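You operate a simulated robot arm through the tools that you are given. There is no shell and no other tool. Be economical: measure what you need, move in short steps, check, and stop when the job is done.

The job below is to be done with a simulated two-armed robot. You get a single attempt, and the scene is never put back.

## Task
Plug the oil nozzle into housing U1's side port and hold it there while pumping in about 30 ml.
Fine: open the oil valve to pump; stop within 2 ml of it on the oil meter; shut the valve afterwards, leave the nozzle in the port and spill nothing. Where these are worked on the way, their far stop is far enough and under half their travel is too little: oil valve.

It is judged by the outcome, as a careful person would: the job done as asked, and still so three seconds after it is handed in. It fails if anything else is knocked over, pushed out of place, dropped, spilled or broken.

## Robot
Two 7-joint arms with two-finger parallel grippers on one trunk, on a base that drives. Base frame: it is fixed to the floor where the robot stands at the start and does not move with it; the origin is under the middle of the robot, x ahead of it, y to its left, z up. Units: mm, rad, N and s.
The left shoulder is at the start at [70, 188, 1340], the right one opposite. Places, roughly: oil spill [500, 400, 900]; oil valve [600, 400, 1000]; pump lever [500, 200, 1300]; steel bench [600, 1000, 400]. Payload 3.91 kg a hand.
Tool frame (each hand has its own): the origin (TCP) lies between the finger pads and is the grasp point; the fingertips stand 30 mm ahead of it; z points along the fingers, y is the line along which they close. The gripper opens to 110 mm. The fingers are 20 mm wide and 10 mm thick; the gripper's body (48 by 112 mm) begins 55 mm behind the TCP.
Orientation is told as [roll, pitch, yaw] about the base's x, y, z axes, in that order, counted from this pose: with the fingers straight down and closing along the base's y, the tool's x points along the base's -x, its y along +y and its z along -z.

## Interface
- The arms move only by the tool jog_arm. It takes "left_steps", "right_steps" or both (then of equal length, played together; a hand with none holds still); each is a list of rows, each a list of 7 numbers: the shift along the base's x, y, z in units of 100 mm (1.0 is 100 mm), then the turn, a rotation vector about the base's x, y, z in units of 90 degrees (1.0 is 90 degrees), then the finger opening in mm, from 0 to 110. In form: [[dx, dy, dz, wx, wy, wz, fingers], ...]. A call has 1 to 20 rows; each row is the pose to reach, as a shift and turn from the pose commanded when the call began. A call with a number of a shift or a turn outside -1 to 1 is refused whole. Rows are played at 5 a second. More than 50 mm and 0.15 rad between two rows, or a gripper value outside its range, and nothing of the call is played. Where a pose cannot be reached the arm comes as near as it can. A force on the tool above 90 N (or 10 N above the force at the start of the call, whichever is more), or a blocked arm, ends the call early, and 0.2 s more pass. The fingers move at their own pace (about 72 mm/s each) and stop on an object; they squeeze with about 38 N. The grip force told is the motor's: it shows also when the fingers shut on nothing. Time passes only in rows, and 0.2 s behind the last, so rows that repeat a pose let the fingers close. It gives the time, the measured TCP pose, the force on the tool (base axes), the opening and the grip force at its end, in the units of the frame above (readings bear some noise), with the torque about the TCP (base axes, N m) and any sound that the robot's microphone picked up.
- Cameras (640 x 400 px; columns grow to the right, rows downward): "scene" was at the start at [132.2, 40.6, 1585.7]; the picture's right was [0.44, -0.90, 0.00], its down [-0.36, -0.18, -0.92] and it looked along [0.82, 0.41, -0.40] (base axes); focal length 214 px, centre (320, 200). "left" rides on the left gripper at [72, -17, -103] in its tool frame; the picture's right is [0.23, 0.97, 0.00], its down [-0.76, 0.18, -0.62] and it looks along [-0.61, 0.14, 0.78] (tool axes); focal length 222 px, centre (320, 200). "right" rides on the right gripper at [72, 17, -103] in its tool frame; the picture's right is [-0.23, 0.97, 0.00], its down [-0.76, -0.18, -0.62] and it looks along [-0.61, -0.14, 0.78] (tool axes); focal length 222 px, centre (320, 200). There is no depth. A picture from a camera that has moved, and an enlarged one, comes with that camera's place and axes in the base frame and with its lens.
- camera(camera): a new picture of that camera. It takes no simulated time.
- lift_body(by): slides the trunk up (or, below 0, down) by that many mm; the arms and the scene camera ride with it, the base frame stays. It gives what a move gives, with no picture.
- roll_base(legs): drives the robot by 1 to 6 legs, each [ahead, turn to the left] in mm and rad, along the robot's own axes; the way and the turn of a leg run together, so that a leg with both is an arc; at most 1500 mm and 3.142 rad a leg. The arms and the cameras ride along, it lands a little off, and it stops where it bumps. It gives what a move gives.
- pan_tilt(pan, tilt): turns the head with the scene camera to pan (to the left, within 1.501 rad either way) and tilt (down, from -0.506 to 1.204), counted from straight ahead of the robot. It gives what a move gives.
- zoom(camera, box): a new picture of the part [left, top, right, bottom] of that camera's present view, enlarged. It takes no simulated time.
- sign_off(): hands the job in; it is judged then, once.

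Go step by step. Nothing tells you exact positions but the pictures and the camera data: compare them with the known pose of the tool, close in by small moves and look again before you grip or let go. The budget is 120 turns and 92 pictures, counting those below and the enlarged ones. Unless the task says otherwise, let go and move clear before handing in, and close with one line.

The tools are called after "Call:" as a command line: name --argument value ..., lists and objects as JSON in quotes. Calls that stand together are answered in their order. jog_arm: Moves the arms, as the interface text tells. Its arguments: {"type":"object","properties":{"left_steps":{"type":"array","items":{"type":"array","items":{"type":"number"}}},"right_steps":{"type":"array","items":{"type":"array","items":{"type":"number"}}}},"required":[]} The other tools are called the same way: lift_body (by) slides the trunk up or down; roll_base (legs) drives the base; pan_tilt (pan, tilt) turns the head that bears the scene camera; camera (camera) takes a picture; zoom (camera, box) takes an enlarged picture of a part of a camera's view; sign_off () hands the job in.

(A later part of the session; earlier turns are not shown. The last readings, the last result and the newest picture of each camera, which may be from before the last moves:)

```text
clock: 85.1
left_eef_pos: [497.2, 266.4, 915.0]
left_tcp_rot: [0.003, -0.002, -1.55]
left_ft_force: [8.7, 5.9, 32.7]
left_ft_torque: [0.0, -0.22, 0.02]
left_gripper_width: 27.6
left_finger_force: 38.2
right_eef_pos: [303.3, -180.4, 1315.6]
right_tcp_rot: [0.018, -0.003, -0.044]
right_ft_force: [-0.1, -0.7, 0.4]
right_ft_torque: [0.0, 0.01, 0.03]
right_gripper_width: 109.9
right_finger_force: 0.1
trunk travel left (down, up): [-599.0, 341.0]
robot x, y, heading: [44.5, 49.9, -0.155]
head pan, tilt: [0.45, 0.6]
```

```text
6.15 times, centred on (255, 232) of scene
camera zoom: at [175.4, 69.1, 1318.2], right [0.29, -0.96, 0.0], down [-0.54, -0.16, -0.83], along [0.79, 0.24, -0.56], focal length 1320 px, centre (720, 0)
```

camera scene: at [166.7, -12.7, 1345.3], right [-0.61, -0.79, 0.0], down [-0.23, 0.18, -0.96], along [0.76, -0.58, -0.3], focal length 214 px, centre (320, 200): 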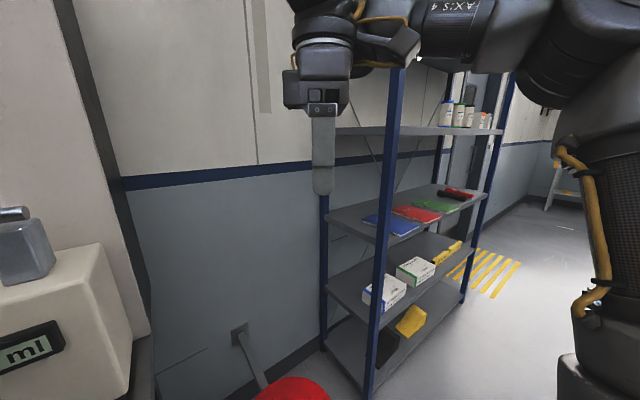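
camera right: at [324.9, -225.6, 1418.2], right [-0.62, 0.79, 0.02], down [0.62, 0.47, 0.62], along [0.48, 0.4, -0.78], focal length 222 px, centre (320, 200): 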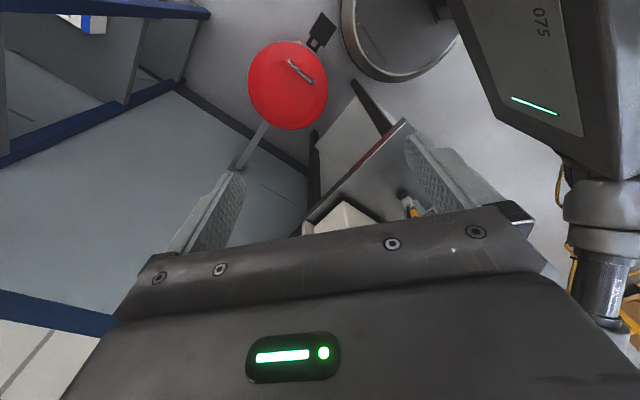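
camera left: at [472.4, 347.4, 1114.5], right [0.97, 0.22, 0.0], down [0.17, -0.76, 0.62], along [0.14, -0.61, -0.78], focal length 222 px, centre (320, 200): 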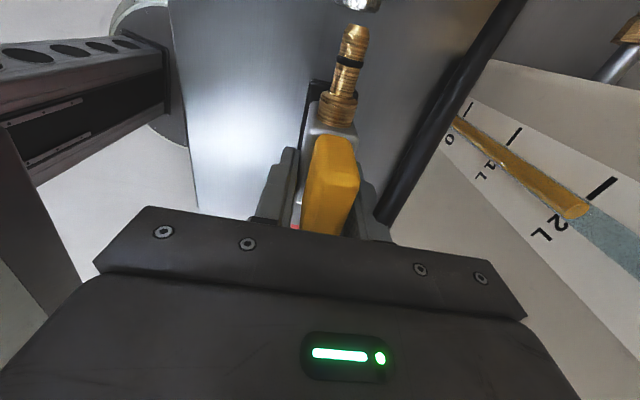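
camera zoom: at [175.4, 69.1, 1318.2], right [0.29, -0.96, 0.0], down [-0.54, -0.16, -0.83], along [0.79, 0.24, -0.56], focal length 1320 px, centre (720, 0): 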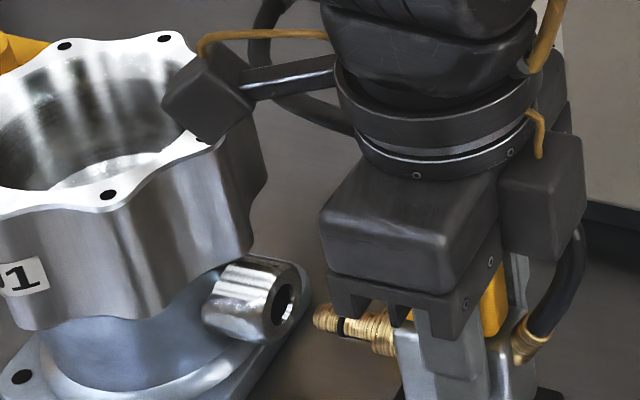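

The nozzle's foot is just resting on the bench, and the image shows the tip about 3 mm low. I'll raise it 4 mm and check.

Call:
jog_arm --left_steps '[[-0.01, 0, 0.04, 0, 0, 0, 0], [-0.01, 0, 0.04, 0, 0, 0, 0], [-0.01, 0, 0.04, 0, 0, 0, 0]]'

Call:
zoom --camera "scene" --box '[235, 230, 275, 260]'

```text
clock: 85.9
left_eef_pos: [495.5, 267.2, 917.7]
left_tcp_rot: [-0.001, -0.002, -1.551]
left_ft_force: [0.1, -0.5, -1.5]
left_ft_torque: [-0.03, 0.01, -0.03]
left_gripper_width: 27.7
left_finger_force: 37.9
right_eef_pos: [305.8, -179.5, 1314.5]
right_tcp_rot: [0.016, -0.001, -0.045]
right_ft_force: [-0.7, 0.0, 0.4]
right_ft_torque: [0.03, -0.02, 0.03]
right_gripper_width: 110.2
right_finger_force: 0.0
trunk travel left (down, up): [-599.0, 341.0]
robot x, y, heading: [44.6, 53.7, -0.157]
head pan, tilt: [0.45, 0.6]
```

```text
13.33 times, centred on (255, 245) of scene
camera zoom: at [177.2, 69.5, 1317.7], right [0.29, -0.96, 0.0], down [-0.54, -0.16, -0.82], along [0.79, 0.24, -0.57], focal length 2860 px, centre (1187, -400)
```

zoom: 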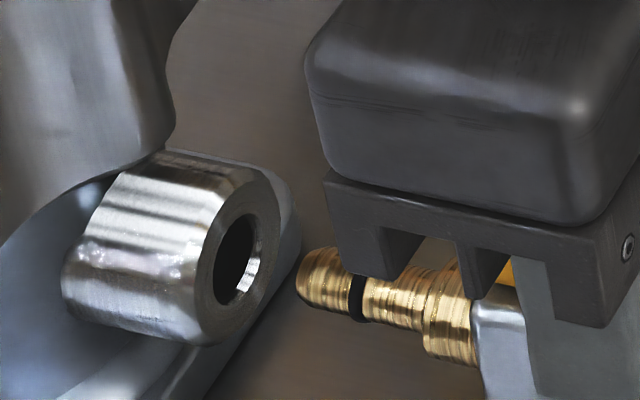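

Alignment looks right in this view. I'll nudge +1.5 mm in x and −1 mm in z per the second view, and advance gently to the port mouth in small steps, watching the force.

Call:
jog_arm --left_steps '[[0.015, 0.04, -0.01, 0, 0, 0, 0], [0.013, 0.08, -0.01, 0, 0, 0, 0], [0.01, 0.12, -0.01, 0, 0, 0, 0], [0.008, 0.16, -0.01, 0, 0, 0, 0], [0.005, 0.2, -0.01, 0, 0, 0, 0], [0.003, 0.24, -0.01, 0, 0, 0, 0], [0.003, 0.24, -0.01, 0, 0, 0, 0]]'

Call:
zoom --camera "scene" --box '[235, 230, 275, 260]'

```text
clock: 87.5
left_eef_pos: [497.3, 292.8, 916.7]
left_tcp_rot: [-0.004, -0.004, -1.553]
left_ft_force: [0.1, -1.0, -4.2]
left_ft_torque: [-0.16, -0.02, -0.02]
left_gripper_width: 27.9
left_finger_force: 38.5
right_eef_pos: [305.7, -180.9, 1314.2]
right_tcp_rot: [0.016, -0.002, -0.046]
right_ft_force: [0.0, -0.7, -0.1]
right_ft_torque: [0.01, -0.01, 0.0]
right_gripper_width: 110.1
right_finger_force: 0.0
trunk travel left (down, up): [-599.0, 341.0]
robot x, y, heading: [48.2, 54.5, -0.156]
head pan, tilt: [0.45, 0.6]
```

```text
13.33 times, centred on (255, 245) of scene
camera zoom: at [177.5, 69.8, 1317.8], right [0.29, -0.96, 0.0], down [-0.54, -0.16, -0.82], along [0.79, 0.24, -0.57], focal length 2860 px, centre (1187, -400)
```

zoom: 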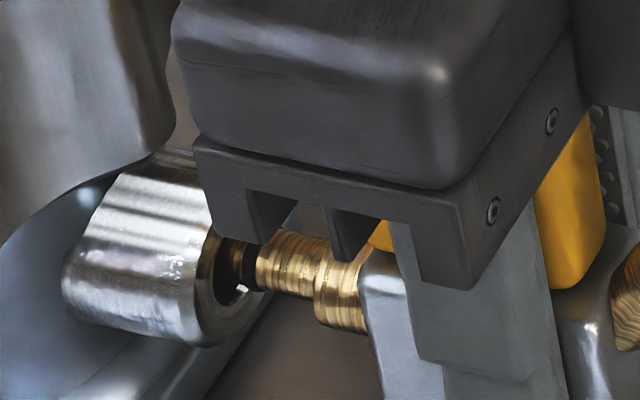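

It's entering the bore, slightly high. I'll lower 1 mm and keep advancing.

Call:
jog_arm --left_steps '[[0, 0.03, -0.01, 0, 0, 0, 0], [-0.002, 0.06, -0.01, 0, 0, 0, 0], [-0.004, 0.09, -0.01, 0, 0, 0, 0], [-0.004, 0.09, -0.01, 0, 0, 0, 0]]'

Call:
zoom --camera "scene" --box '[230, 220, 280, 260]'

```text
clock: 88.5
left_eef_pos: [497.9, 301.6, 916.7]
left_tcp_rot: [-0.001, -0.003, -1.552]
left_ft_force: [-0.4, 1.2, -1.9]
left_ft_torque: [-0.02, 0.0, -0.03]
left_gripper_width: 27.6
left_finger_force: 37.8
right_eef_pos: [305.7, -180.0, 1314.5]
right_tcp_rot: [0.016, -0.002, -0.045]
right_ft_force: [-0.4, 0.0, 0.1]
right_ft_torque: [0.0, 0.02, 0.0]
right_gripper_width: 110.0
right_finger_force: 0.1
trunk travel left (down, up): [-599.0, 341.0]
robot x, y, heading: [42.8, 51.9, -0.153]
head pan, tilt: [0.45, 0.6]
```

```text
10.00 times, centred on (255, 240) of scene
camera zoom: at [177.3, 69.7, 1317.8], right [0.29, -0.96, 0.0], down [-0.54, -0.16, -0.82], along [0.79, 0.24, -0.57], focal length 2145 px, centre (970, -200)
```

zoom: 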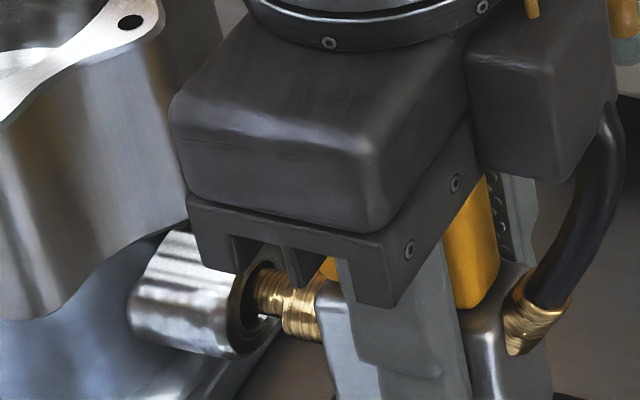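

Going in freely with no side force. I'll continue until the collar seats.

Call:
jog_arm --left_steps '[[0, 0.02, 0, 0, 0, 0, 0], [-0.001, 0.04, 0, 0, 0, 0, 0], [-0.002, 0.06, 0, 0, 0, 0, 0], [-0.003, 0.08, 0, 0, 0, 0, 0], [-0.003, 0.08, 0, 0, 0, 0, 0]]'

Call:
zoom --camera "scene" --box '[230, 220, 280, 260]'

```text
clock: 89.7
left_eef_pos: [498.0, 308.6, 916.9]
left_tcp_rot: [0.0, -0.003, -1.553]
left_ft_force: [0.0, -2.2, -4.3]
left_ft_torque: [-0.34, 0.01, 0.05]
left_gripper_width: 28.0
left_finger_force: 37.8
right_eef_pos: [304.5, -179.0, 1314.6]
right_tcp_rot: [0.016, -0.001, -0.045]
right_ft_force: [0.2, 0.1, 1.0]
right_ft_torque: [-0.01, -0.02, -0.03]
right_gripper_width: 109.9
right_finger_force: 0.1
trunk travel left (down, up): [-599.0, 341.0]
robot x, y, heading: [43.9, 51.8, -0.157]
head pan, tilt: [0.45, 0.6]
```

```text
10.00 times, centred on (255, 240) of scene
camera zoom: at [177.5, 69.6, 1317.8], right [0.29, -0.96, 0.0], down [-0.54, -0.16, -0.82], along [0.79, 0.24, -0.57], focal length 2145 px, centre (970, -200)
```

zoom: 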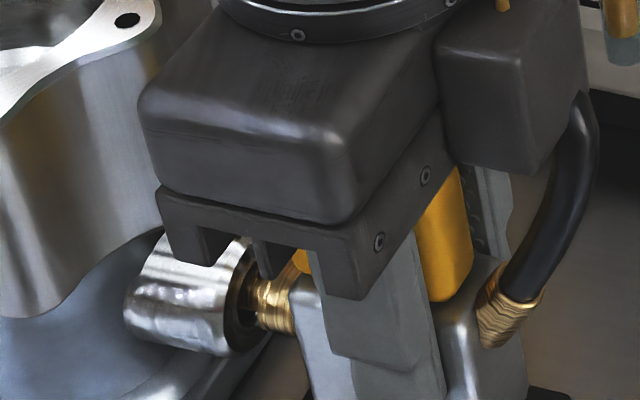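

Nearly seated; a few more millimetres until I feel the stop.

Call:
jog_arm --left_steps '[[0, 0.02, -0.005, 0, 0, 0, 0], [0, 0.04, -0.005, 0, 0, 0, 0], [0, 0.06, -0.005, 0, 0, 0, 0], [0, 0.06, -0.005, 0, 0, 0, 0]]'

Call:
zoom --camera "scene" --box '[230, 220, 280, 260]'

```text
clock: 90.7
left_eef_pos: [496.8, 315.1, 915.7]
left_tcp_rot: [-0.003, -0.002, -1.552]
left_ft_force: [1.1, -2.9, -1.8]
left_ft_torque: [-0.08, -0.01, -0.06]
left_gripper_width: 27.6
left_finger_force: 38.2
right_eef_pos: [305.5, -180.7, 1315.1]
right_tcp_rot: [0.016, -0.002, -0.046]
right_ft_force: [1.7, 0.7, -0.5]
right_ft_torque: [-0.01, 0.0, 0.01]
right_gripper_width: 110.1
right_finger_force: 0.1
trunk travel left (down, up): [-599.0, 341.0]
robot x, y, heading: [41.7, 55.3, -0.156]
head pan, tilt: [0.45, 0.6]
```

```text
10.00 times, centred on (255, 240) of scene
camera zoom: at [177.4, 69.2, 1317.8], right [0.29, -0.96, 0.0], down [-0.54, -0.16, -0.82], along [0.79, 0.24, -0.57], focal length 2145 px, centre (970, -200)
```

zoom: 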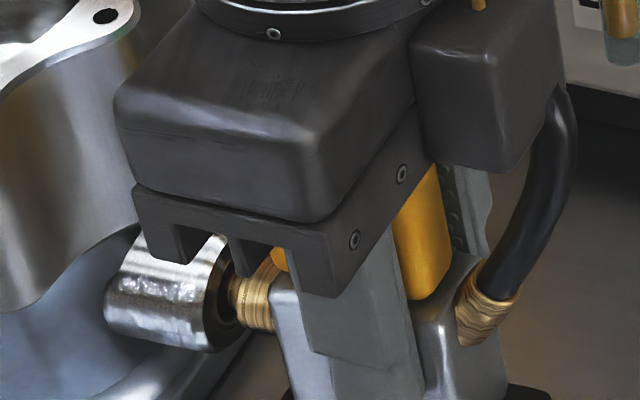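

The rim hole's position shows the nozzle is seated and now pushing the housing itself about 7 mm. I'll draw back the same amount and see whether the housing follows.

Call:
jog_arm --left_steps '[[0, -0.02, 0.0, 0, 0, 0, 0], [0, -0.04, 0.0, 0, 0, 0, 0], [0, -0.065, 0.0, 0, 0, 0, 0], [0, -0.065, 0.0, 0, 0, 0, 0]]'

Call:
zoom --camera "scene" --box '[230, 220, 280, 260]'

```text
clock: 91.7
left_eef_pos: [496.4, 308.7, 916.0]
left_tcp_rot: [-0.002, -0.003, -1.553]
left_ft_force: [1.0, 0.0, -1.8]
left_ft_torque: [-0.02, 0.0, 0.01]
left_gripper_width: 27.8
left_finger_force: 37.7
right_eef_pos: [304.9, -179.1, 1315.2]
right_tcp_rot: [0.017, -0.002, -0.048]
right_ft_force: [0.3, -0.5, 0.5]
right_ft_torque: [0.03, 0.0, 0.03]
right_gripper_width: 110.0
right_finger_force: 0.1
trunk travel left (down, up): [-599.0, 341.0]
robot x, y, heading: [43.2, 55.7, -0.155]
head pan, tilt: [0.45, 0.6]
```

```text
10.00 times, centred on (255, 240) of scene
camera zoom: at [177.2, 69.9, 1317.8], right [0.29, -0.96, 0.0], down [-0.54, -0.16, -0.82], along [0.79, 0.24, -0.57], focal length 2145 px, centre (970, -200)
```

zoom: 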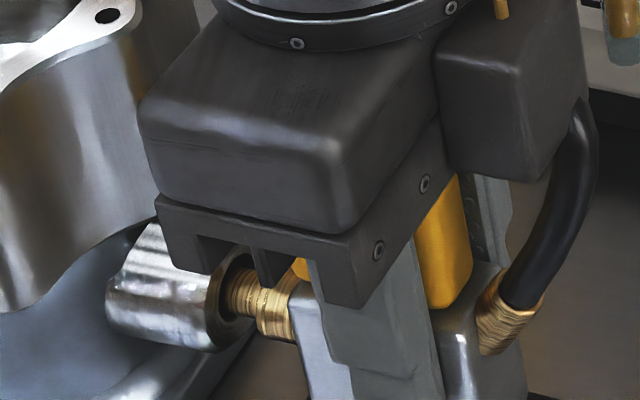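

The housing stayed (about 7 mm shifted) while the nozzle drew back, so the fit is easy. I'll reseat it, stopping just at the collar without pushing further.

Call:
jog_arm --left_steps '[[0, 0.02, 0, 0, 0, 0, 0], [0, 0.04, 0, 0, 0, 0, 0], [0, 0.058, 0, 0, 0, 0, 0], [0, 0.058, 0, 0, 0, 0, 0]]'

Call:
zoom --camera "scene" --box '[220, 205, 280, 260]'

```text
clock: 92.7
left_eef_pos: [497.5, 314.9, 915.5]
left_tcp_rot: [-0.003, -0.004, -1.554]
left_ft_force: [0.0, -3.5, -2.5]
left_ft_torque: [-0.07, 0.0, 0.01]
left_gripper_width: 27.7
left_finger_force: 38.2
right_eef_pos: [305.2, -181.0, 1314.4]
right_tcp_rot: [0.018, -0.002, -0.047]
right_ft_force: [-1.4, -0.4, 0.0]
right_ft_torque: [-0.01, 0.05, 0.02]
right_gripper_width: 110.1
right_finger_force: 0.1
trunk travel left (down, up): [-599.0, 341.0]
robot x, y, heading: [46.0, 51.7, -0.155]
head pan, tilt: [0.45, 0.6]
```

```text
7.27 times, centred on (250, 232) of scene
camera zoom: at [177.3, 69.3, 1317.8], right [0.29, -0.96, 0.0], down [-0.54, -0.16, -0.82], along [0.79, 0.24, -0.57], focal length 1560 px, centre (829, -36)
```

zoom: 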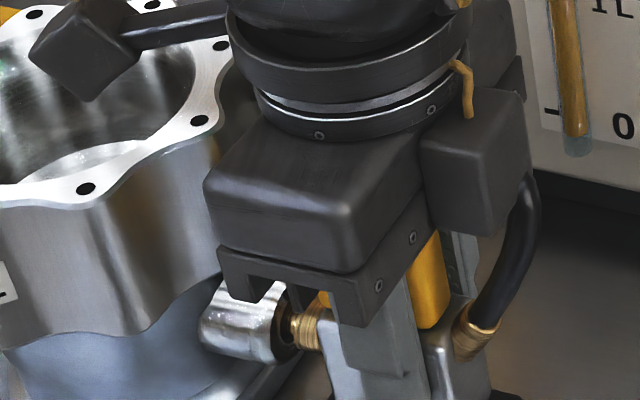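

Seated. Now I need the oil valve's shape and position; zooming there.

Call:
camera --camera "scene"

Call:
zoom --camera "scene" --box '[220, 120, 320, 200]'

```text
28 pictures are left
camera scene: at [177.3, 69.3, 1317.8], right [0.29, -0.96, 0.0], down [-0.54, -0.16, -0.82], along [0.79, 0.24, -0.57], focal length 214 px, centre (320, 200)
```

scene: 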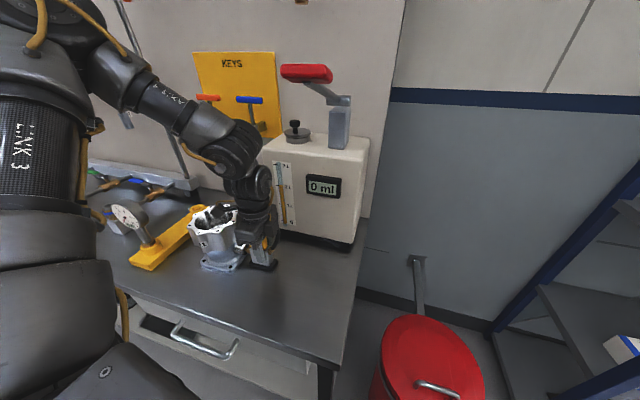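

```text
5.00 times, centred on (270, 160) of scene
camera zoom: at [177.3, 69.3, 1317.8], right [0.29, -0.96, 0.0], down [-0.54, -0.16, -0.82], along [0.79, 0.24, -0.57], focal length 1072 px, centre (570, 400)
```

zoom: 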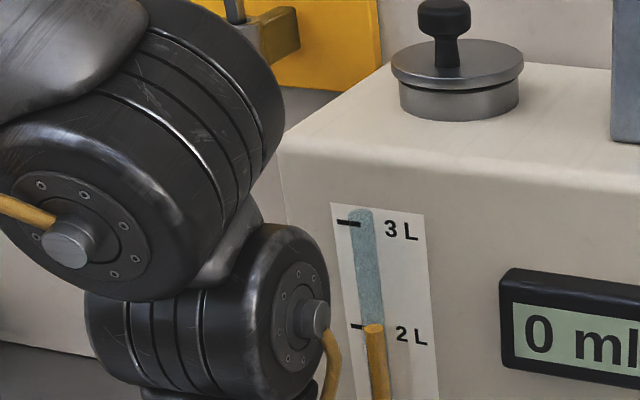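

The valve handle is a black bar at z ≈ 972, running from its stem at about [662, 409] toward me to [609, 412]. It lies across the pipe, so it's closed. I'll release the nozzle, rise, and check that it stays put.

Call:
jog_arm --left_steps '[[0, 0, 0, 0, 0, 0, 40], [0, 0, 0, 0, 0, 0, 56], [0, 0, 0, 0, 0, 0, 56], [0, 0, 0.2, 0, 0, 0, 56], [0, 0, 0.45, 0, 0, 0, 56], [0, 0, 0.7, 0, 0, 0, 56], [0, 0, 1.0, 0, 0, 0, 56]]'

Call:
zoom --camera "scene" --box '[180, 120, 340, 280]'

```text
clock: 94.3
left_eef_pos: [496.3, 314.6, 1016.0]
left_tcp_rot: [-0.003, -0.001, -1.55]
left_ft_force: [0.2, 0.5, -1.0]
left_ft_torque: [0.0, 0.02, 0.01]
left_gripper_width: 55.8
left_finger_force: 0.2
right_eef_pos: [304.0, -181.5, 1315.5]
right_tcp_rot: [0.018, -0.004, -0.044]
right_ft_force: [0.2, -1.1, 0.6]
right_ft_torque: [0.0, 0.02, -0.03]
right_gripper_width: 109.7
right_finger_force: 0.0
trunk travel left (down, up): [-599.0, 341.0]
robot x, y, heading: [41.9, 54.6, -0.156]
head pan, tilt: [0.45, 0.6]
```

```text
2.50 times, centred on (260, 200) of scene
camera zoom: at [176.0, 69.2, 1317.9], right [0.29, -0.96, 0.0], down [-0.54, -0.16, -0.83], along [0.79, 0.24, -0.56], focal length 536 px, centre (470, 200)
```

zoom: 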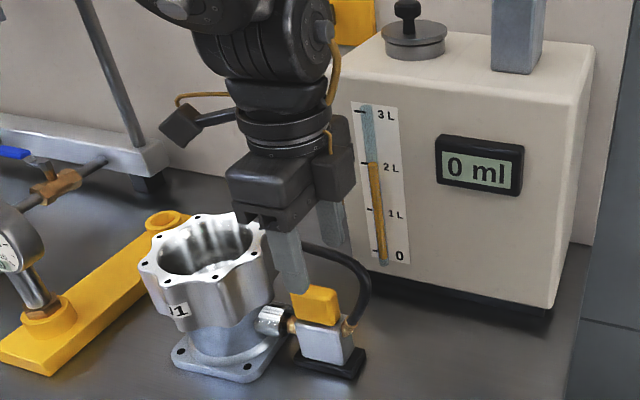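

The nozzle stays in by itself. Now I'll move over the housing toward the valve with the fingers closed.

Call:
jog_arm --left_steps '[[0.1, 0.15, 0.3, 0, 0, 0, 0], [0.2, 0.4, 0.3, 0, 0, 0, 0], [0.3, 0.65, 0.3, 0, 0, 0, 0], [0.43, 0.8, 0.3, 0, 0, 0, 0], [0.43, 0.8, 0.3, 0, 0, 0, 0]]'

Call:
jog_arm --left_steps '[[0.2, 0, 0, 0, 0, 0, 0], [0.4, 0, 0, 0, 0, 0, 0], [0.65, -0.04, 0, 0, 0, 0, 0], [0.65, -0.04, 0, 0, 0, 0, 0]]'

Call:
camera --camera "left"

Call:
zoom --camera "scene" --box '[180, 50, 340, 250]'

```text
clock: 95.5
left_eef_pos: [538.7, 394.7, 1046.4]
left_tcp_rot: [-0.001, -0.001, -1.554]
left_ft_force: [0.6, 0.1, -0.6]
left_ft_torque: [0.03, 0.01, 0.01]
left_gripper_width: 0.0
left_finger_force: 38.4
right_eef_pos: [304.8, -180.1, 1314.5]
right_tcp_rot: [0.019, -0.003, -0.044]
right_ft_force: [0.7, -0.1, -0.4]
right_ft_torque: [0.01, -0.02, -0.02]
right_gripper_width: 110.2
right_finger_force: 0.1
trunk travel left (down, up): [-599.0, 341.0]
robot x, y, heading: [44.8, 54.7, -0.151]
head pan, tilt: [0.45, 0.6]
```

```text
clock: 96.5
left_eef_pos: [597.7, 393.6, 1050.2]
left_tcp_rot: [-0.002, -0.003, -1.554]
left_ft_force: [-27.0, 2.8, -7.4]
left_ft_torque: [0.06, -2.09, -1.18]
left_gripper_width: 0.0
left_finger_force: 37.7
right_eef_pos: [299.2, -179.2, 1316.6]
right_tcp_rot: [0.017, -0.005, -0.045]
right_ft_force: [-0.4, -0.1, -0.4]
right_ft_torque: [0.01, -0.02, 0.01]
right_gripper_width: 109.9
right_finger_force: 0.0
trunk travel left (down, up): [-599.0, 341.0]
robot x, y, heading: [43.0, 55.5, -0.151]
head pan, tilt: [0.45, 0.6]
```

```text
25 pictures are left
camera left: at [579.6, 466.4, 1153.0], right [0.97, 0.24, 0.0], down [0.19, -0.76, 0.63], along [0.15, -0.61, -0.78], focal length 222 px, centre (320, 200)
```

left: 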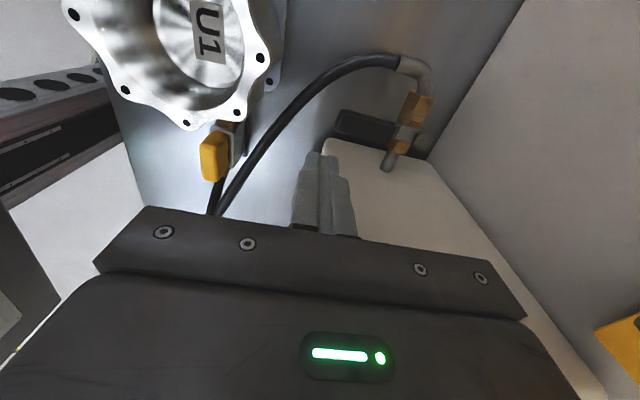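

```text
2.00 times, centred on (260, 150) of scene
camera zoom: at [171.3, 71.0, 1318.3], right [0.29, -0.96, 0.0], down [-0.54, -0.17, -0.83], along [0.79, 0.24, -0.56], focal length 429 px, centre (440, 300)
```

zoom: 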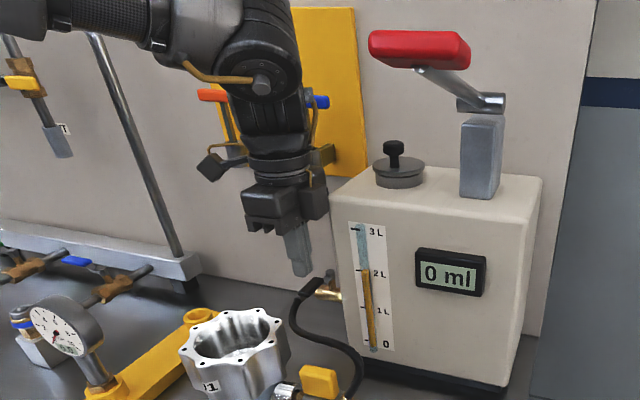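

The gripper brushed the pump box's corner (27 N), so I'm backing off. I'll turn the hand to yaw 0 and then pitch it forward about 35°, so the fingertips reach the handle with the hand staying in front of the box.

Call:
jog_arm --left_steps '[[-0.3, 0.05, 0.1, 0, 0, 0, 0], [-0.6, 0.1, 0.3, 0, 0, 0, 0], [-0.8, 0.1, 0.5, 0, 0, 0.09, 0], [-0.8, 0.1, 0.5, 0, 0, 0.18, 0], [-0.8, 0.1, 0.5, 0, 0, 0.27, 0], [-0.8, 0.1, 0.5, 0, 0, 0.36, 0], [-0.8, 0.1, 0.5, 0, 0, 0.45, 0], [-0.8, 0.1, 0.5, 0, 0, 0.54, 0], [-0.8, 0.1, 0.5, 0, 0, 0.63, 0], [-0.8, 0.1, 0.5, 0, 0, 0.72, 0], [-0.8, 0.1, 0.5, 0, 0, 0.81, 0], [-0.8, 0.1, 0.5, 0, 0, 0.9, 0], [-0.8, 0.1, 0.5, 0, 0, 0.98, 0]]'

Call:
jog_arm --left_steps '[[0, 0, 0, 0, -0.09, 0, 0], [0, 0, 0, 0, -0.18, 0, 0], [0, 0, 0, 0, -0.27, 0, 0], [0, 0, 0, 0, -0.36, 0, 0], [0, 0, 0, 0, -0.39, 0, 0]]'

```text
clock: 99.3
left_eef_pos: [523.9, 401.0, 1096.6]
left_tcp_rot: [-0.003, -0.002, -0.01]
left_ft_force: [0.8, 0.2, -0.2]
left_ft_torque: [-0.01, -0.01, 0.03]
left_gripper_width: 0.0
left_finger_force: 37.2
right_eef_pos: [305.4, -180.5, 1314.9]
right_tcp_rot: [0.016, 0.0, -0.047]
right_ft_force: [0.4, -0.2, 0.4]
right_ft_torque: [0.02, 0.02, 0.02]
right_gripper_width: 110.2
right_finger_force: 0.1
trunk travel left (down, up): [-599.0, 341.0]
robot x, y, heading: [43.4, 52.9, -0.154]
head pan, tilt: [0.45, 0.6]
```

```text
clock: 100.5
left_eef_pos: [524.8, 401.1, 1096.8]
left_tcp_rot: [0.009, -0.618, -0.015]
left_ft_force: [-0.2, -0.8, 0.0]
left_ft_torque: [-0.01, 0.02, 0.0]
left_gripper_width: 0.3
left_finger_force: 37.8
right_eef_pos: [306.2, -181.1, 1315.9]
right_tcp_rot: [0.018, -0.003, -0.046]
right_ft_force: [1.4, -0.5, 0.2]
right_ft_torque: [0.0, -0.01, -0.03]
right_gripper_width: 110.2
right_finger_force: 0.1
trunk travel left (down, up): [-599.0, 341.0]
robot x, y, heading: [44.2, 52.5, -0.156]
head pan, tilt: [0.45, 0.6]
```

Now approach to just above and beside the handle and look.

Call:
jog_arm --left_steps '[[0.2, -0.03, -0.1, 0, 0, 0, 0], [0.4, -0.08, -0.3, 0, 0, 0, 0], [0.6, -0.13, -0.5, 0, 0, 0, 0], [0.6, -0.13, -0.55, 0, 0, 0, 0]]'

Call:
zoom --camera "left" --box '[160, 0, 480, 240]'

Call:
zoom --camera "scene" --box '[200, 100, 320, 230]'

```text
clock: 101.5
left_eef_pos: [583.4, 387.2, 1040.4]
left_tcp_rot: [0.007, -0.616, -0.015]
left_ft_force: [0.2, -0.8, 0.9]
left_ft_torque: [0.01, 0.02, 0.03]
left_gripper_width: 0.0
left_finger_force: 37.1
right_eef_pos: [303.8, -179.6, 1316.4]
right_tcp_rot: [0.018, -0.004, -0.042]
right_ft_force: [0.9, 0.9, -0.8]
right_ft_torque: [-0.03, 0.0, -0.01]
right_gripper_width: 109.8
right_finger_force: 0.0
trunk travel left (down, up): [-599.0, 341.0]
robot x, y, heading: [43.6, 50.5, -0.158]
head pan, tilt: [0.45, 0.6]
```

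```text
1.67 times, centred on (320, 120) of left
camera zoom: at [463.5, 371.5, 1082.9], right [-0.17, 0.98, -0.13], down [0.26, 0.17, 0.95], along [0.95, 0.13, -0.29], focal length 370 px, centre (320, 333)
```

zoom: 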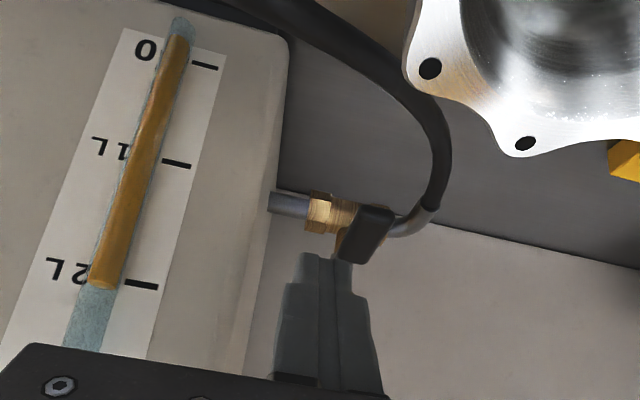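

```text
3.08 times, centred on (260, 165) of scene
camera zoom: at [176.5, 69.9, 1317.9], right [0.29, -0.96, 0.0], down [-0.54, -0.16, -0.83], along [0.79, 0.24, -0.56], focal length 660 px, centre (505, 308)
```

zoom: 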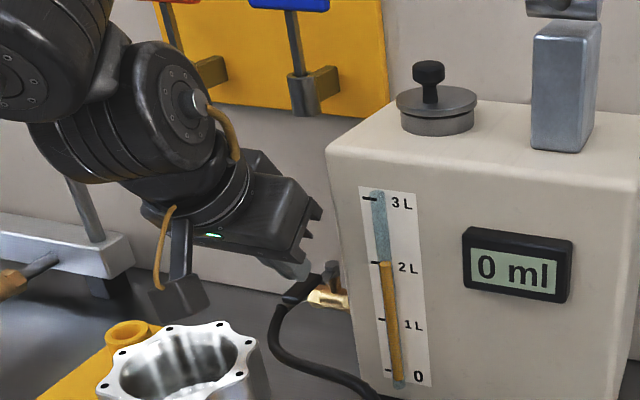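

The handle sits just right of the fingertip. I'll lower the tip beside it (box side) and then push it around in an arc toward +y.

Call:
jog_arm --left_steps '[[0.1, 0.0, -0.2, 0, 0, 0, 0], [0.2, 0.0, -0.4, 0, 0, 0, 0], [0.22, 0.01, -0.5, 0, 0, 0, 0], [0.22, 0.01, -0.5, 0, 0, 0, 0]]'

Call:
zoom --camera "left" --box '[240, 40, 440, 190]'

```text
clock: 102.5
left_eef_pos: [606.7, 388.2, 991.0]
left_tcp_rot: [0.007, -0.614, -0.016]
left_ft_force: [0.2, 0.4, 0.1]
left_ft_torque: [-0.01, -0.01, 0.01]
left_gripper_width: 0.0
left_finger_force: 37.5
right_eef_pos: [304.6, -180.6, 1314.8]
right_tcp_rot: [0.017, -0.003, -0.045]
right_ft_force: [0.9, 0.5, 0.4]
right_ft_torque: [-0.04, -0.01, -0.01]
right_gripper_width: 110.2
right_finger_force: 0.0
trunk travel left (down, up): [-599.0, 341.0]
robot x, y, heading: [40.9, 53.1, -0.153]
head pan, tilt: [0.45, 0.6]
```

```text
2.67 times, centred on (340, 115) of left
camera zoom: at [486.9, 374.3, 1034.5], right [-0.17, 0.98, -0.13], down [0.26, 0.17, 0.95], along [0.95, 0.13, -0.29], focal length 592 px, centre (267, 427)
```

zoom: 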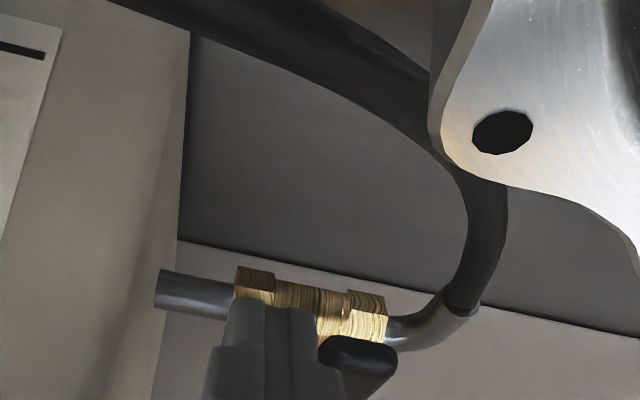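

The fingertip is right beside the handle. Pushing it along the arc, first half.

Call:
jog_arm --left_steps '[[-0.04, 0.08, 0, 0, 0, 0, 0], [-0.06, 0.18, 0, 0, 0, 0, 0], [-0.074, 0.28, 0, 0, 0, 0, 0], [-0.04, 0.4, 0, 0, 0, 0, 0], [0.014, 0.5, 0, 0, 0, 0, 0], [0.014, 0.5, 0, 0, 0, 0, 0]]'

Call:
zoom --camera "left" --box '[200, 40, 440, 220]'

```text
clock: 103.9
left_eef_pos: [607.4, 438.7, 991.1]
left_tcp_rot: [0.009, -0.615, -0.016]
left_ft_force: [0.5, -1.4, -1.6]
left_ft_torque: [-0.04, 0.04, 0.01]
left_gripper_width: 0.1
left_finger_force: 37.8
right_eef_pos: [304.7, -180.1, 1315.5]
right_tcp_rot: [0.017, -0.001, -0.044]
right_ft_force: [-0.5, -0.3, -0.7]
right_ft_torque: [0.02, 0.0, 0.0]
right_gripper_width: 110.2
right_finger_force: 0.1
trunk travel left (down, up): [-599.0, 341.0]
robot x, y, heading: [42.8, 51.4, -0.153]
head pan, tilt: [0.45, 0.6]
```

```text
2.22 times, centred on (320, 130) of left
camera zoom: at [488.1, 423.5, 1033.5], right [-0.18, 0.98, -0.12], down [0.27, 0.17, 0.95], along [0.95, 0.13, -0.29], focal length 494 px, centre (320, 356)
```

zoom: 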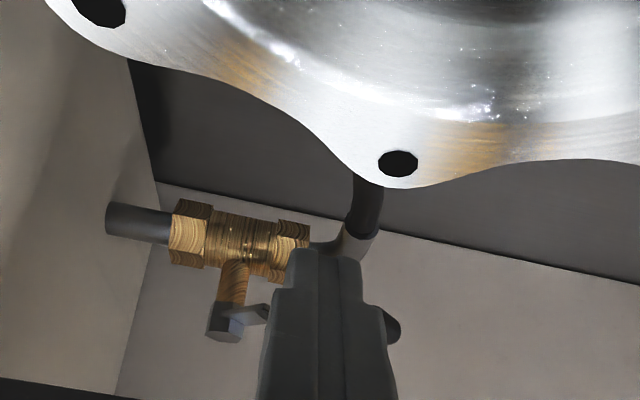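

It turns. Pushing on to the far stop.

Call:
jog_arm --left_steps '[[0.06, 0.055, 0, 0, 0, 0, 0], [0.116, 0.105, 0, 0, 0, 0, 0], [0.15, 0.13, 0, 0, 0, 0, 0], [0.186, 0.145, 0, 0, 0, 0, 0], [0.215, 0.155, 0, 0, 0, 0, 0], [0.215, 0.155, 0, 0, 0, 0, 0]]'

Call:
zoom --camera "left" --box '[200, 40, 440, 220]'

```text
clock: 105.3
left_eef_pos: [628.4, 455.0, 990.4]
left_tcp_rot: [0.008, -0.616, -0.016]
left_ft_force: [-2.4, 1.6, -1.7]
left_ft_torque: [0.0, 0.07, 0.05]
left_gripper_width: 0.4
left_finger_force: 37.9
right_eef_pos: [304.8, -179.5, 1314.6]
right_tcp_rot: [0.016, -0.003, -0.046]
right_ft_force: [0.4, 0.7, 0.1]
right_ft_torque: [-0.04, 0.01, -0.01]
right_gripper_width: 110.0
right_finger_force: 0.0
trunk travel left (down, up): [-599.0, 341.0]
robot x, y, heading: [41.8, 52.0, -0.159]
head pan, tilt: [0.45, 0.6]
```

```text
2.22 times, centred on (320, 130) of left
camera zoom: at [509.7, 439.0, 1033.1], right [-0.17, 0.98, -0.13], down [0.26, 0.17, 0.95], along [0.95, 0.13, -0.29], focal length 494 px, centre (320, 356)
```

zoom: 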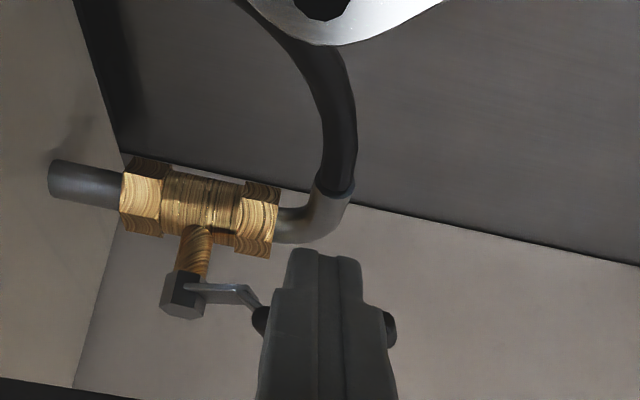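

The handle is now nearly along the pipe. A little more to feel the stop.

Call:
jog_arm --left_steps '[[0.03, 0.01, 0, 0, 0, 0, 0], [0.06, 0.015, 0, 0, 0, 0, 0], [0.09, 0.015, 0, 0, 0, 0, 0], [0.09, 0.015, 0, 0, 0, 0, 0]]'

```text
clock: 106.3
left_eef_pos: [637.4, 456.1, 991.4]
left_tcp_rot: [0.006, -0.616, -0.015]
left_ft_force: [-2.0, 1.9, -1.6]
left_ft_torque: [0.02, 0.08, 0.09]
left_gripper_width: 0.1
left_finger_force: 37.2
right_eef_pos: [304.9, -180.4, 1315.0]
right_tcp_rot: [0.017, -0.001, -0.046]
right_ft_force: [-0.8, 0.2, 0.1]
right_ft_torque: [0.03, 0.02, 0.0]
right_gripper_width: 110.0
right_finger_force: 0.1
trunk travel left (down, up): [-599.0, 341.0]
robot x, y, heading: [45.1, 52.1, -0.157]
head pan, tilt: [0.45, 0.6]
```

Still turning freely; continuing a bit.

Call:
jog_arm --left_steps '[[0.03, 0, 0, 0, 0, 0, 0], [0.06, 0, 0, 0, 0, 0, 0], [0.1, -0.01, 0, 0, 0, 0, 0], [0.1, -0.01, 0, 0, 0, 0, 0]]'

Call:
zoom --camera "left" --box '[180, 40, 460, 250]'

```text
clock: 107.3
left_eef_pos: [649.1, 454.7, 992.0]
left_tcp_rot: [0.008, -0.616, -0.017]
left_ft_force: [-0.5, 1.6, 0.5]
left_ft_torque: [-0.01, -0.01, 0.02]
left_gripper_width: 0.0
left_finger_force: 37.5
right_eef_pos: [303.6, -180.2, 1315.1]
right_tcp_rot: [0.017, -0.001, -0.046]
right_ft_force: [-0.1, 0.1, -0.2]
right_ft_torque: [-0.04, 0.01, 0.02]
right_gripper_width: 110.0
right_finger_force: 0.1
trunk travel left (down, up): [-599.0, 341.0]
robot x, y, heading: [44.8, 52.9, -0.158]
head pan, tilt: [0.45, 0.6]
```

```text
1.90 times, centred on (320, 145) of left
camera zoom: at [529.1, 439.7, 1034.1], right [-0.17, 0.98, -0.13], down [0.26, 0.17, 0.95], along [0.95, 0.13, -0.29], focal length 423 px, centre (320, 305)
```

zoom: 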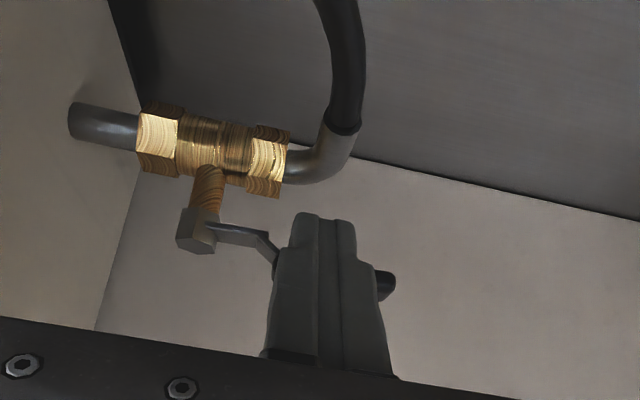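

By triangulating again, the pivot is nearer x ≈ 685, so the handle is now just about at 90°. A little more to find the stop.

Call:
jog_arm --left_steps '[[0.02, 0, 0, 0, 0, 0, 0], [0.04, 0, 0, 0, 0, 0, 0], [0.04, 0, 0, 0, 0, 0, 0]]'

Call:
jog_arm --left_steps '[[0.02, 0, 0, 0, 0, 0, 0], [0.04, 0, 0, 0, 0, 0, 0], [0.04, 0, 0, 0, 0, 0, 0]]'

```text
clock: 108.1
left_eef_pos: [650.9, 455.2, 992.0]
left_tcp_rot: [0.006, -0.613, -0.017]
left_ft_force: [-10.1, -2.3, -0.1]
left_ft_torque: [-0.11, 0.21, -0.02]
left_gripper_width: 0.2
left_finger_force: 37.6
right_eef_pos: [302.9, -180.5, 1315.5]
right_tcp_rot: [0.018, -0.003, -0.044]
right_ft_force: [-0.7, -0.8, 0.0]
right_ft_torque: [0.04, 0.04, 0.0]
right_gripper_width: 109.8
right_finger_force: 0.0
trunk travel left (down, up): [-599.0, 341.0]
robot x, y, heading: [42.3, 52.6, -0.158]
head pan, tilt: [0.45, 0.6]
```

```text
clock: 108.9
left_eef_pos: [651.4, 455.9, 991.9]
left_tcp_rot: [0.005, -0.612, -0.017]
left_ft_force: [-31.1, -7.0, -8.7]
left_ft_torque: [-0.21, 0.78, -0.21]
left_gripper_width: 0.2
left_finger_force: 37.8
right_eef_pos: [299.5, -180.9, 1315.6]
right_tcp_rot: [0.016, -0.005, -0.046]
right_ft_force: [-0.1, 0.5, -0.6]
right_ft_torque: [-0.01, 0.02, -0.01]
right_gripper_width: 110.0
right_finger_force: 0.0
trunk travel left (down, up): [-599.0, 341.0]
robot x, y, heading: [42.2, 51.6, -0.159]
head pan, tilt: [0.45, 0.6]
```

The far stop is felt, so the valve is fully open. Now I'll retract and return the hand to its upright, −90° posture.

Call:
jog_arm --left_steps '[[-0.3, 0, 0.1, 0, 0, 0, 0], [-0.6, 0, 0.4, 0, 0, 0, 0], [-0.9, -0.2, 0.7, 0, 0, 0, 0], [-1.0, -0.4, 1.0, 0, 0, 0, 0]]'

Call:
jog_arm --left_steps '[[0, 0, 0, 0, 0.09, 0, 0], [0, 0, 0, 0, 0.18, 0, 0], [0, 0, 0, 0, 0.27, 0, 0], [0, 0, 0, 0, 0.36, 0, 0], [0, 0, 0, 0, 0.39, 0, 0]]'

Call:
jog_arm --left_steps '[[0, 0, 0, 0, 0, -0.09, 0], [0, 0, 0, 0, 0, -0.18, 0], [0, 0, 0, 0, 0, -0.27, 0], [0, 0, 0, 0, 0, -0.36, 0], [0, 0, 0, 0, 0, -0.45, 0], [0, 0, 0, 0, 0, -0.54, 0], [0, 0, 0, 0, 0, -0.63, 0], [-0.1, -0.1, 0, 0, 0, -0.72, 0], [-0.2, -0.2, 0, 0, 0, -0.81, 0], [-0.3, -0.2, -0.15, 0, 0, -0.9, 0], [-0.3, -0.2, -0.3, 0, 0, -0.98, 56]]'

Call:
zoom --camera "scene" --box '[180, 80, 380, 280]'

```text
clock: 109.9
left_eef_pos: [556.4, 414.7, 1093.0]
left_tcp_rot: [0.009, -0.615, -0.018]
left_ft_force: [-0.3, -0.4, 0.0]
left_ft_torque: [0.03, -0.02, 0.02]
left_gripper_width: 0.1
left_finger_force: 37.6
right_eef_pos: [304.1, -182.0, 1315.1]
right_tcp_rot: [0.02, -0.003, -0.045]
right_ft_force: [-0.7, 1.4, -0.6]
right_ft_torque: [0.02, -0.01, -0.03]
right_gripper_width: 109.7
right_finger_force: 0.1
trunk travel left (down, up): [-599.0, 341.0]
robot x, y, heading: [46.6, 48.4, -0.155]
head pan, tilt: [0.45, 0.6]
```

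```text
clock: 111.1
left_eef_pos: [555.8, 414.6, 1089.8]
left_tcp_rot: [-0.004, -0.002, -0.014]
left_ft_force: [0.6, -0.5, -0.1]
left_ft_torque: [0.03, -0.02, 0.01]
left_gripper_width: 0.2
left_finger_force: 37.6
right_eef_pos: [305.6, -179.5, 1315.2]
right_tcp_rot: [0.017, -0.003, -0.046]
right_ft_force: [-0.2, -0.2, 0.0]
right_ft_torque: [0.01, 0.03, 0.03]
right_gripper_width: 110.0
right_finger_force: 0.0
trunk travel left (down, up): [-599.0, 341.0]
robot x, y, heading: [43.2, 54.2, -0.157]
head pan, tilt: [0.45, 0.6]
```

```text
clock: 113.5
left_eef_pos: [526.6, 393.5, 1060.7]
left_tcp_rot: [-0.003, -0.004, -1.553]
left_ft_force: [-0.1, -0.5, 0.5]
left_ft_torque: [0.01, 0.01, 0.02]
left_gripper_width: 53.4
left_finger_force: 0.1
right_eef_pos: [304.4, -179.4, 1315.4]
right_tcp_rot: [0.018, -0.001, -0.045]
right_ft_force: [0.1, 0.3, 0.2]
right_ft_torque: [0.01, 0.03, 0.07]
right_gripper_width: 110.2
right_finger_force: 0.0
trunk travel left (down, up): [-599.0, 341.0]
robot x, y, heading: [49.5, 53.3, -0.156]
head pan, tilt: [0.45, 0.6]
```

```text
2.00 times, centred on (280, 180) of scene
camera zoom: at [177.7, 69.8, 1317.8], right [0.29, -0.96, 0.0], down [-0.54, -0.16, -0.82], along [0.79, 0.24, -0.57], focal length 429 px, centre (400, 240)
```

zoom: 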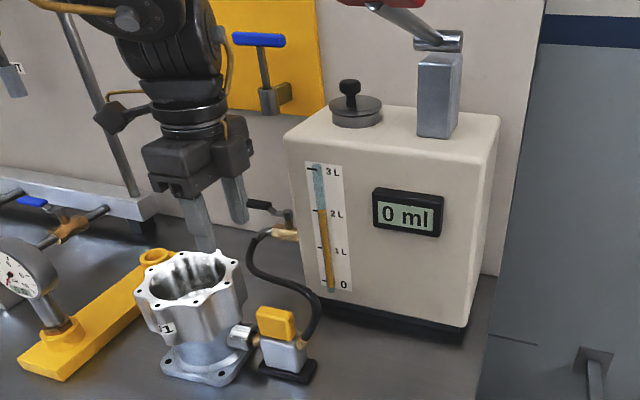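

The valve is open (handle now along the pipe), the meter is still 0 and nothing has leaked. Returning the left hand to grip the nozzle.

Call:
jog_arm --left_steps '[[-0.1, -0.3, 0, 0, 0, 0, 56], [-0.2, -0.6, 0, 0, 0, 0, 56], [-0.299, -0.8, 0, 0, 0, 0, 56], [-0.299, -0.8, -0.45, 0, 0, 0, 56]]'

Call:
jog_arm --left_steps '[[0, 0, -0.3, 0, 0, 0, 56], [0, 0, -0.6, 0, 0, 0, 56], [0, 0, -0.85, 0, 0, 0, 56], [0, 0, -1.0, 0, 0, 0, 56], [0, 0, -1.0, 0, 0, 0, 40], [0, 0, -1.0, 0, 0, 0, 0], [0, 0, -1.0, 0, 0, 0, 0], [0, 0, -1.0, 0, 0, 0, 0]]'

Call:
zoom --camera "scene" --box '[180, 80, 380, 280]'

```text
clock: 114.5
left_eef_pos: [495.7, 316.4, 1014.8]
left_tcp_rot: [-0.004, -0.004, -1.55]
left_ft_force: [0.7, 0.1, -0.5]
left_ft_torque: [-0.03, 0.06, -0.01]
left_gripper_width: 56.0
left_finger_force: 0.0
right_eef_pos: [307.6, -178.5, 1315.2]
right_tcp_rot: [0.016, 0.0, -0.044]
right_ft_force: [1.9, -0.4, -0.5]
right_ft_torque: [-0.02, -0.01, 0.04]
right_gripper_width: 109.6
right_finger_force: 0.0
trunk travel left (down, up): [-599.0, 341.0]
robot x, y, heading: [44.1, 52.7, -0.158]
head pan, tilt: [0.45, 0.6]
```

```text
clock: 116.3
left_eef_pos: [496.3, 315.2, 915.4]
left_tcp_rot: [-0.002, -0.003, -1.553]
left_ft_force: [-0.3, -0.8, 0.3]
left_ft_torque: [-0.02, -0.01, 0.0]
left_gripper_width: 27.3
left_finger_force: 38.3
right_eef_pos: [304.3, -180.6, 1315.5]
right_tcp_rot: [0.016, -0.001, -0.045]
right_ft_force: [-0.3, 0.8, -0.1]
right_ft_torque: [0.03, 0.02, 0.03]
right_gripper_width: 109.9
right_finger_force: 0.1
trunk travel left (down, up): [-599.0, 341.0]
robot x, y, heading: [43.5, 50.8, -0.149]
head pan, tilt: [0.45, 0.6]
```

```text
2.00 times, centred on (280, 180) of scene
camera zoom: at [177.2, 69.7, 1317.8], right [0.29, -0.96, 0.0], down [-0.54, -0.16, -0.82], along [0.79, 0.24, -0.57], focal length 429 px, centre (400, 240)
```

zoom: 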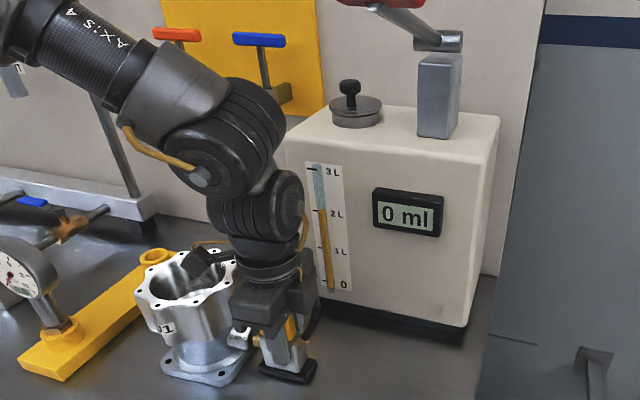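

The nozzle is held again. Now I'll roll the right hand so its fingers point left (+y) and close vertically, to take the lever grip's right end from the side.

Call:
jog_arm --right_steps '[[0.09, 0.05, 0, 0.09, 0, 0, 80], [0.18, 0.1, 0, 0.18, 0, 0, 80], [0.27, 0.15, 0, 0.27, 0, 0, 80], [0.36, 0.2, 0, 0.36, 0, 0, 80], [0.45, 0.25, 0, 0.45, 0, 0, 80], [0.54, 0.3, 0, 0.54, 0, 0, 80], [0.63, 0.35, 0, 0.63, 0, 0, 80], [0.72, 0.4, 0, 0.72, 0, 0, 80], [0.81, 0.45, 0, 0.81, 0, 0, 80], [0.9, 0.5, 0, 0.9, 0, 0, 80], [1.0, 0.5, 0, 0.98, 0, 0, 80]]'

```text
clock: 118.7
left_eef_pos: [496.3, 316.8, 914.7]
left_tcp_rot: [-0.005, -0.006, -1.552]
left_ft_force: [-3.1, -1.5, 3.0]
left_ft_torque: [-0.36, 0.04, 0.0]
left_gripper_width: 27.9
left_finger_force: 38.1
right_eef_pos: [392.9, -382.5, 1297.4]
right_tcp_rot: [1.404, 0.054, 0.047]
right_ft_force: [0.1, 1.5, 1.5]
right_ft_torque: [0.0, 0.04, 0.0]
right_gripper_width: 80.1
right_finger_force: 0.1
right hand out of reach, approached as far as the arm can: row 1, 2, 3, 4, 5, 6, 7, 8, 9, 10, 11
trunk travel left (down, up): [-599.0, 341.0]
robot x, y, heading: [45.9, 51.0, -0.154]
head pan, tilt: [0.45, 0.6]
```

The orientation is reached but further right than asked. I'll see how far it can come left from here.

Call:
jog_arm --right_steps '[[0.1, 0.3, 0, 0, 0, 0, 80], [0.2, 0.6, 0, 0, 0, 0, 80], [0.3, 0.9, 0, 0, 0, 0, 80], [0.3, 1.0, 0, 0, 0, 0, 80]]'

Call:
jog_arm --right_steps '[[0.1, 0.3, 0, 0, 0, 0, 80], [0.2, 0.6, 0, 0, 0, 0, 80], [0.3, 0.9, 0, 0, 0, 0, 80], [0.3, 1.0, 0, 0, 0, 0, 80]]'

```text
clock: 119.7
left_eef_pos: [496.5, 316.3, 916.0]
left_tcp_rot: [-0.002, -0.006, -1.553]
left_ft_force: [0.0, -0.2, -2.7]
left_ft_torque: [-0.08, -0.03, -0.04]
left_gripper_width: 27.5
left_finger_force: 38.4
right_eef_pos: [411.1, -289.4, 1292.8]
right_tcp_rot: [1.404, 0.052, 0.046]
right_ft_force: [-0.7, 0.2, 1.2]
right_ft_torque: [-0.01, -0.03, -0.05]
right_gripper_width: 79.9
right_finger_force: 0.1
right hand out of reach, approached as far as the arm can: row 1
trunk travel left (down, up): [-599.0, 341.0]
robot x, y, heading: [40.6, 51.2, -0.156]
head pan, tilt: [0.45, 0.6]
```

```text
clock: 120.7
left_eef_pos: [496.1, 315.2, 915.6]
left_tcp_rot: [-0.002, -0.004, -1.553]
left_ft_force: [0.9, -1.3, -3.7]
left_ft_torque: [-0.14, -0.02, -0.01]
left_gripper_width: 27.7
left_finger_force: 37.8
right_eef_pos: [440.9, -191.0, 1287.5]
right_tcp_rot: [1.404, 0.052, 0.046]
right_ft_force: [0.0, -0.5, 0.3]
right_ft_torque: [-0.01, -0.02, 0.02]
right_gripper_width: 79.8
right_finger_force: 0.1
trunk travel left (down, up): [-599.0, 341.0]
robot x, y, heading: [41.8, 51.6, -0.157]
head pan, tilt: [0.45, 0.6]
```

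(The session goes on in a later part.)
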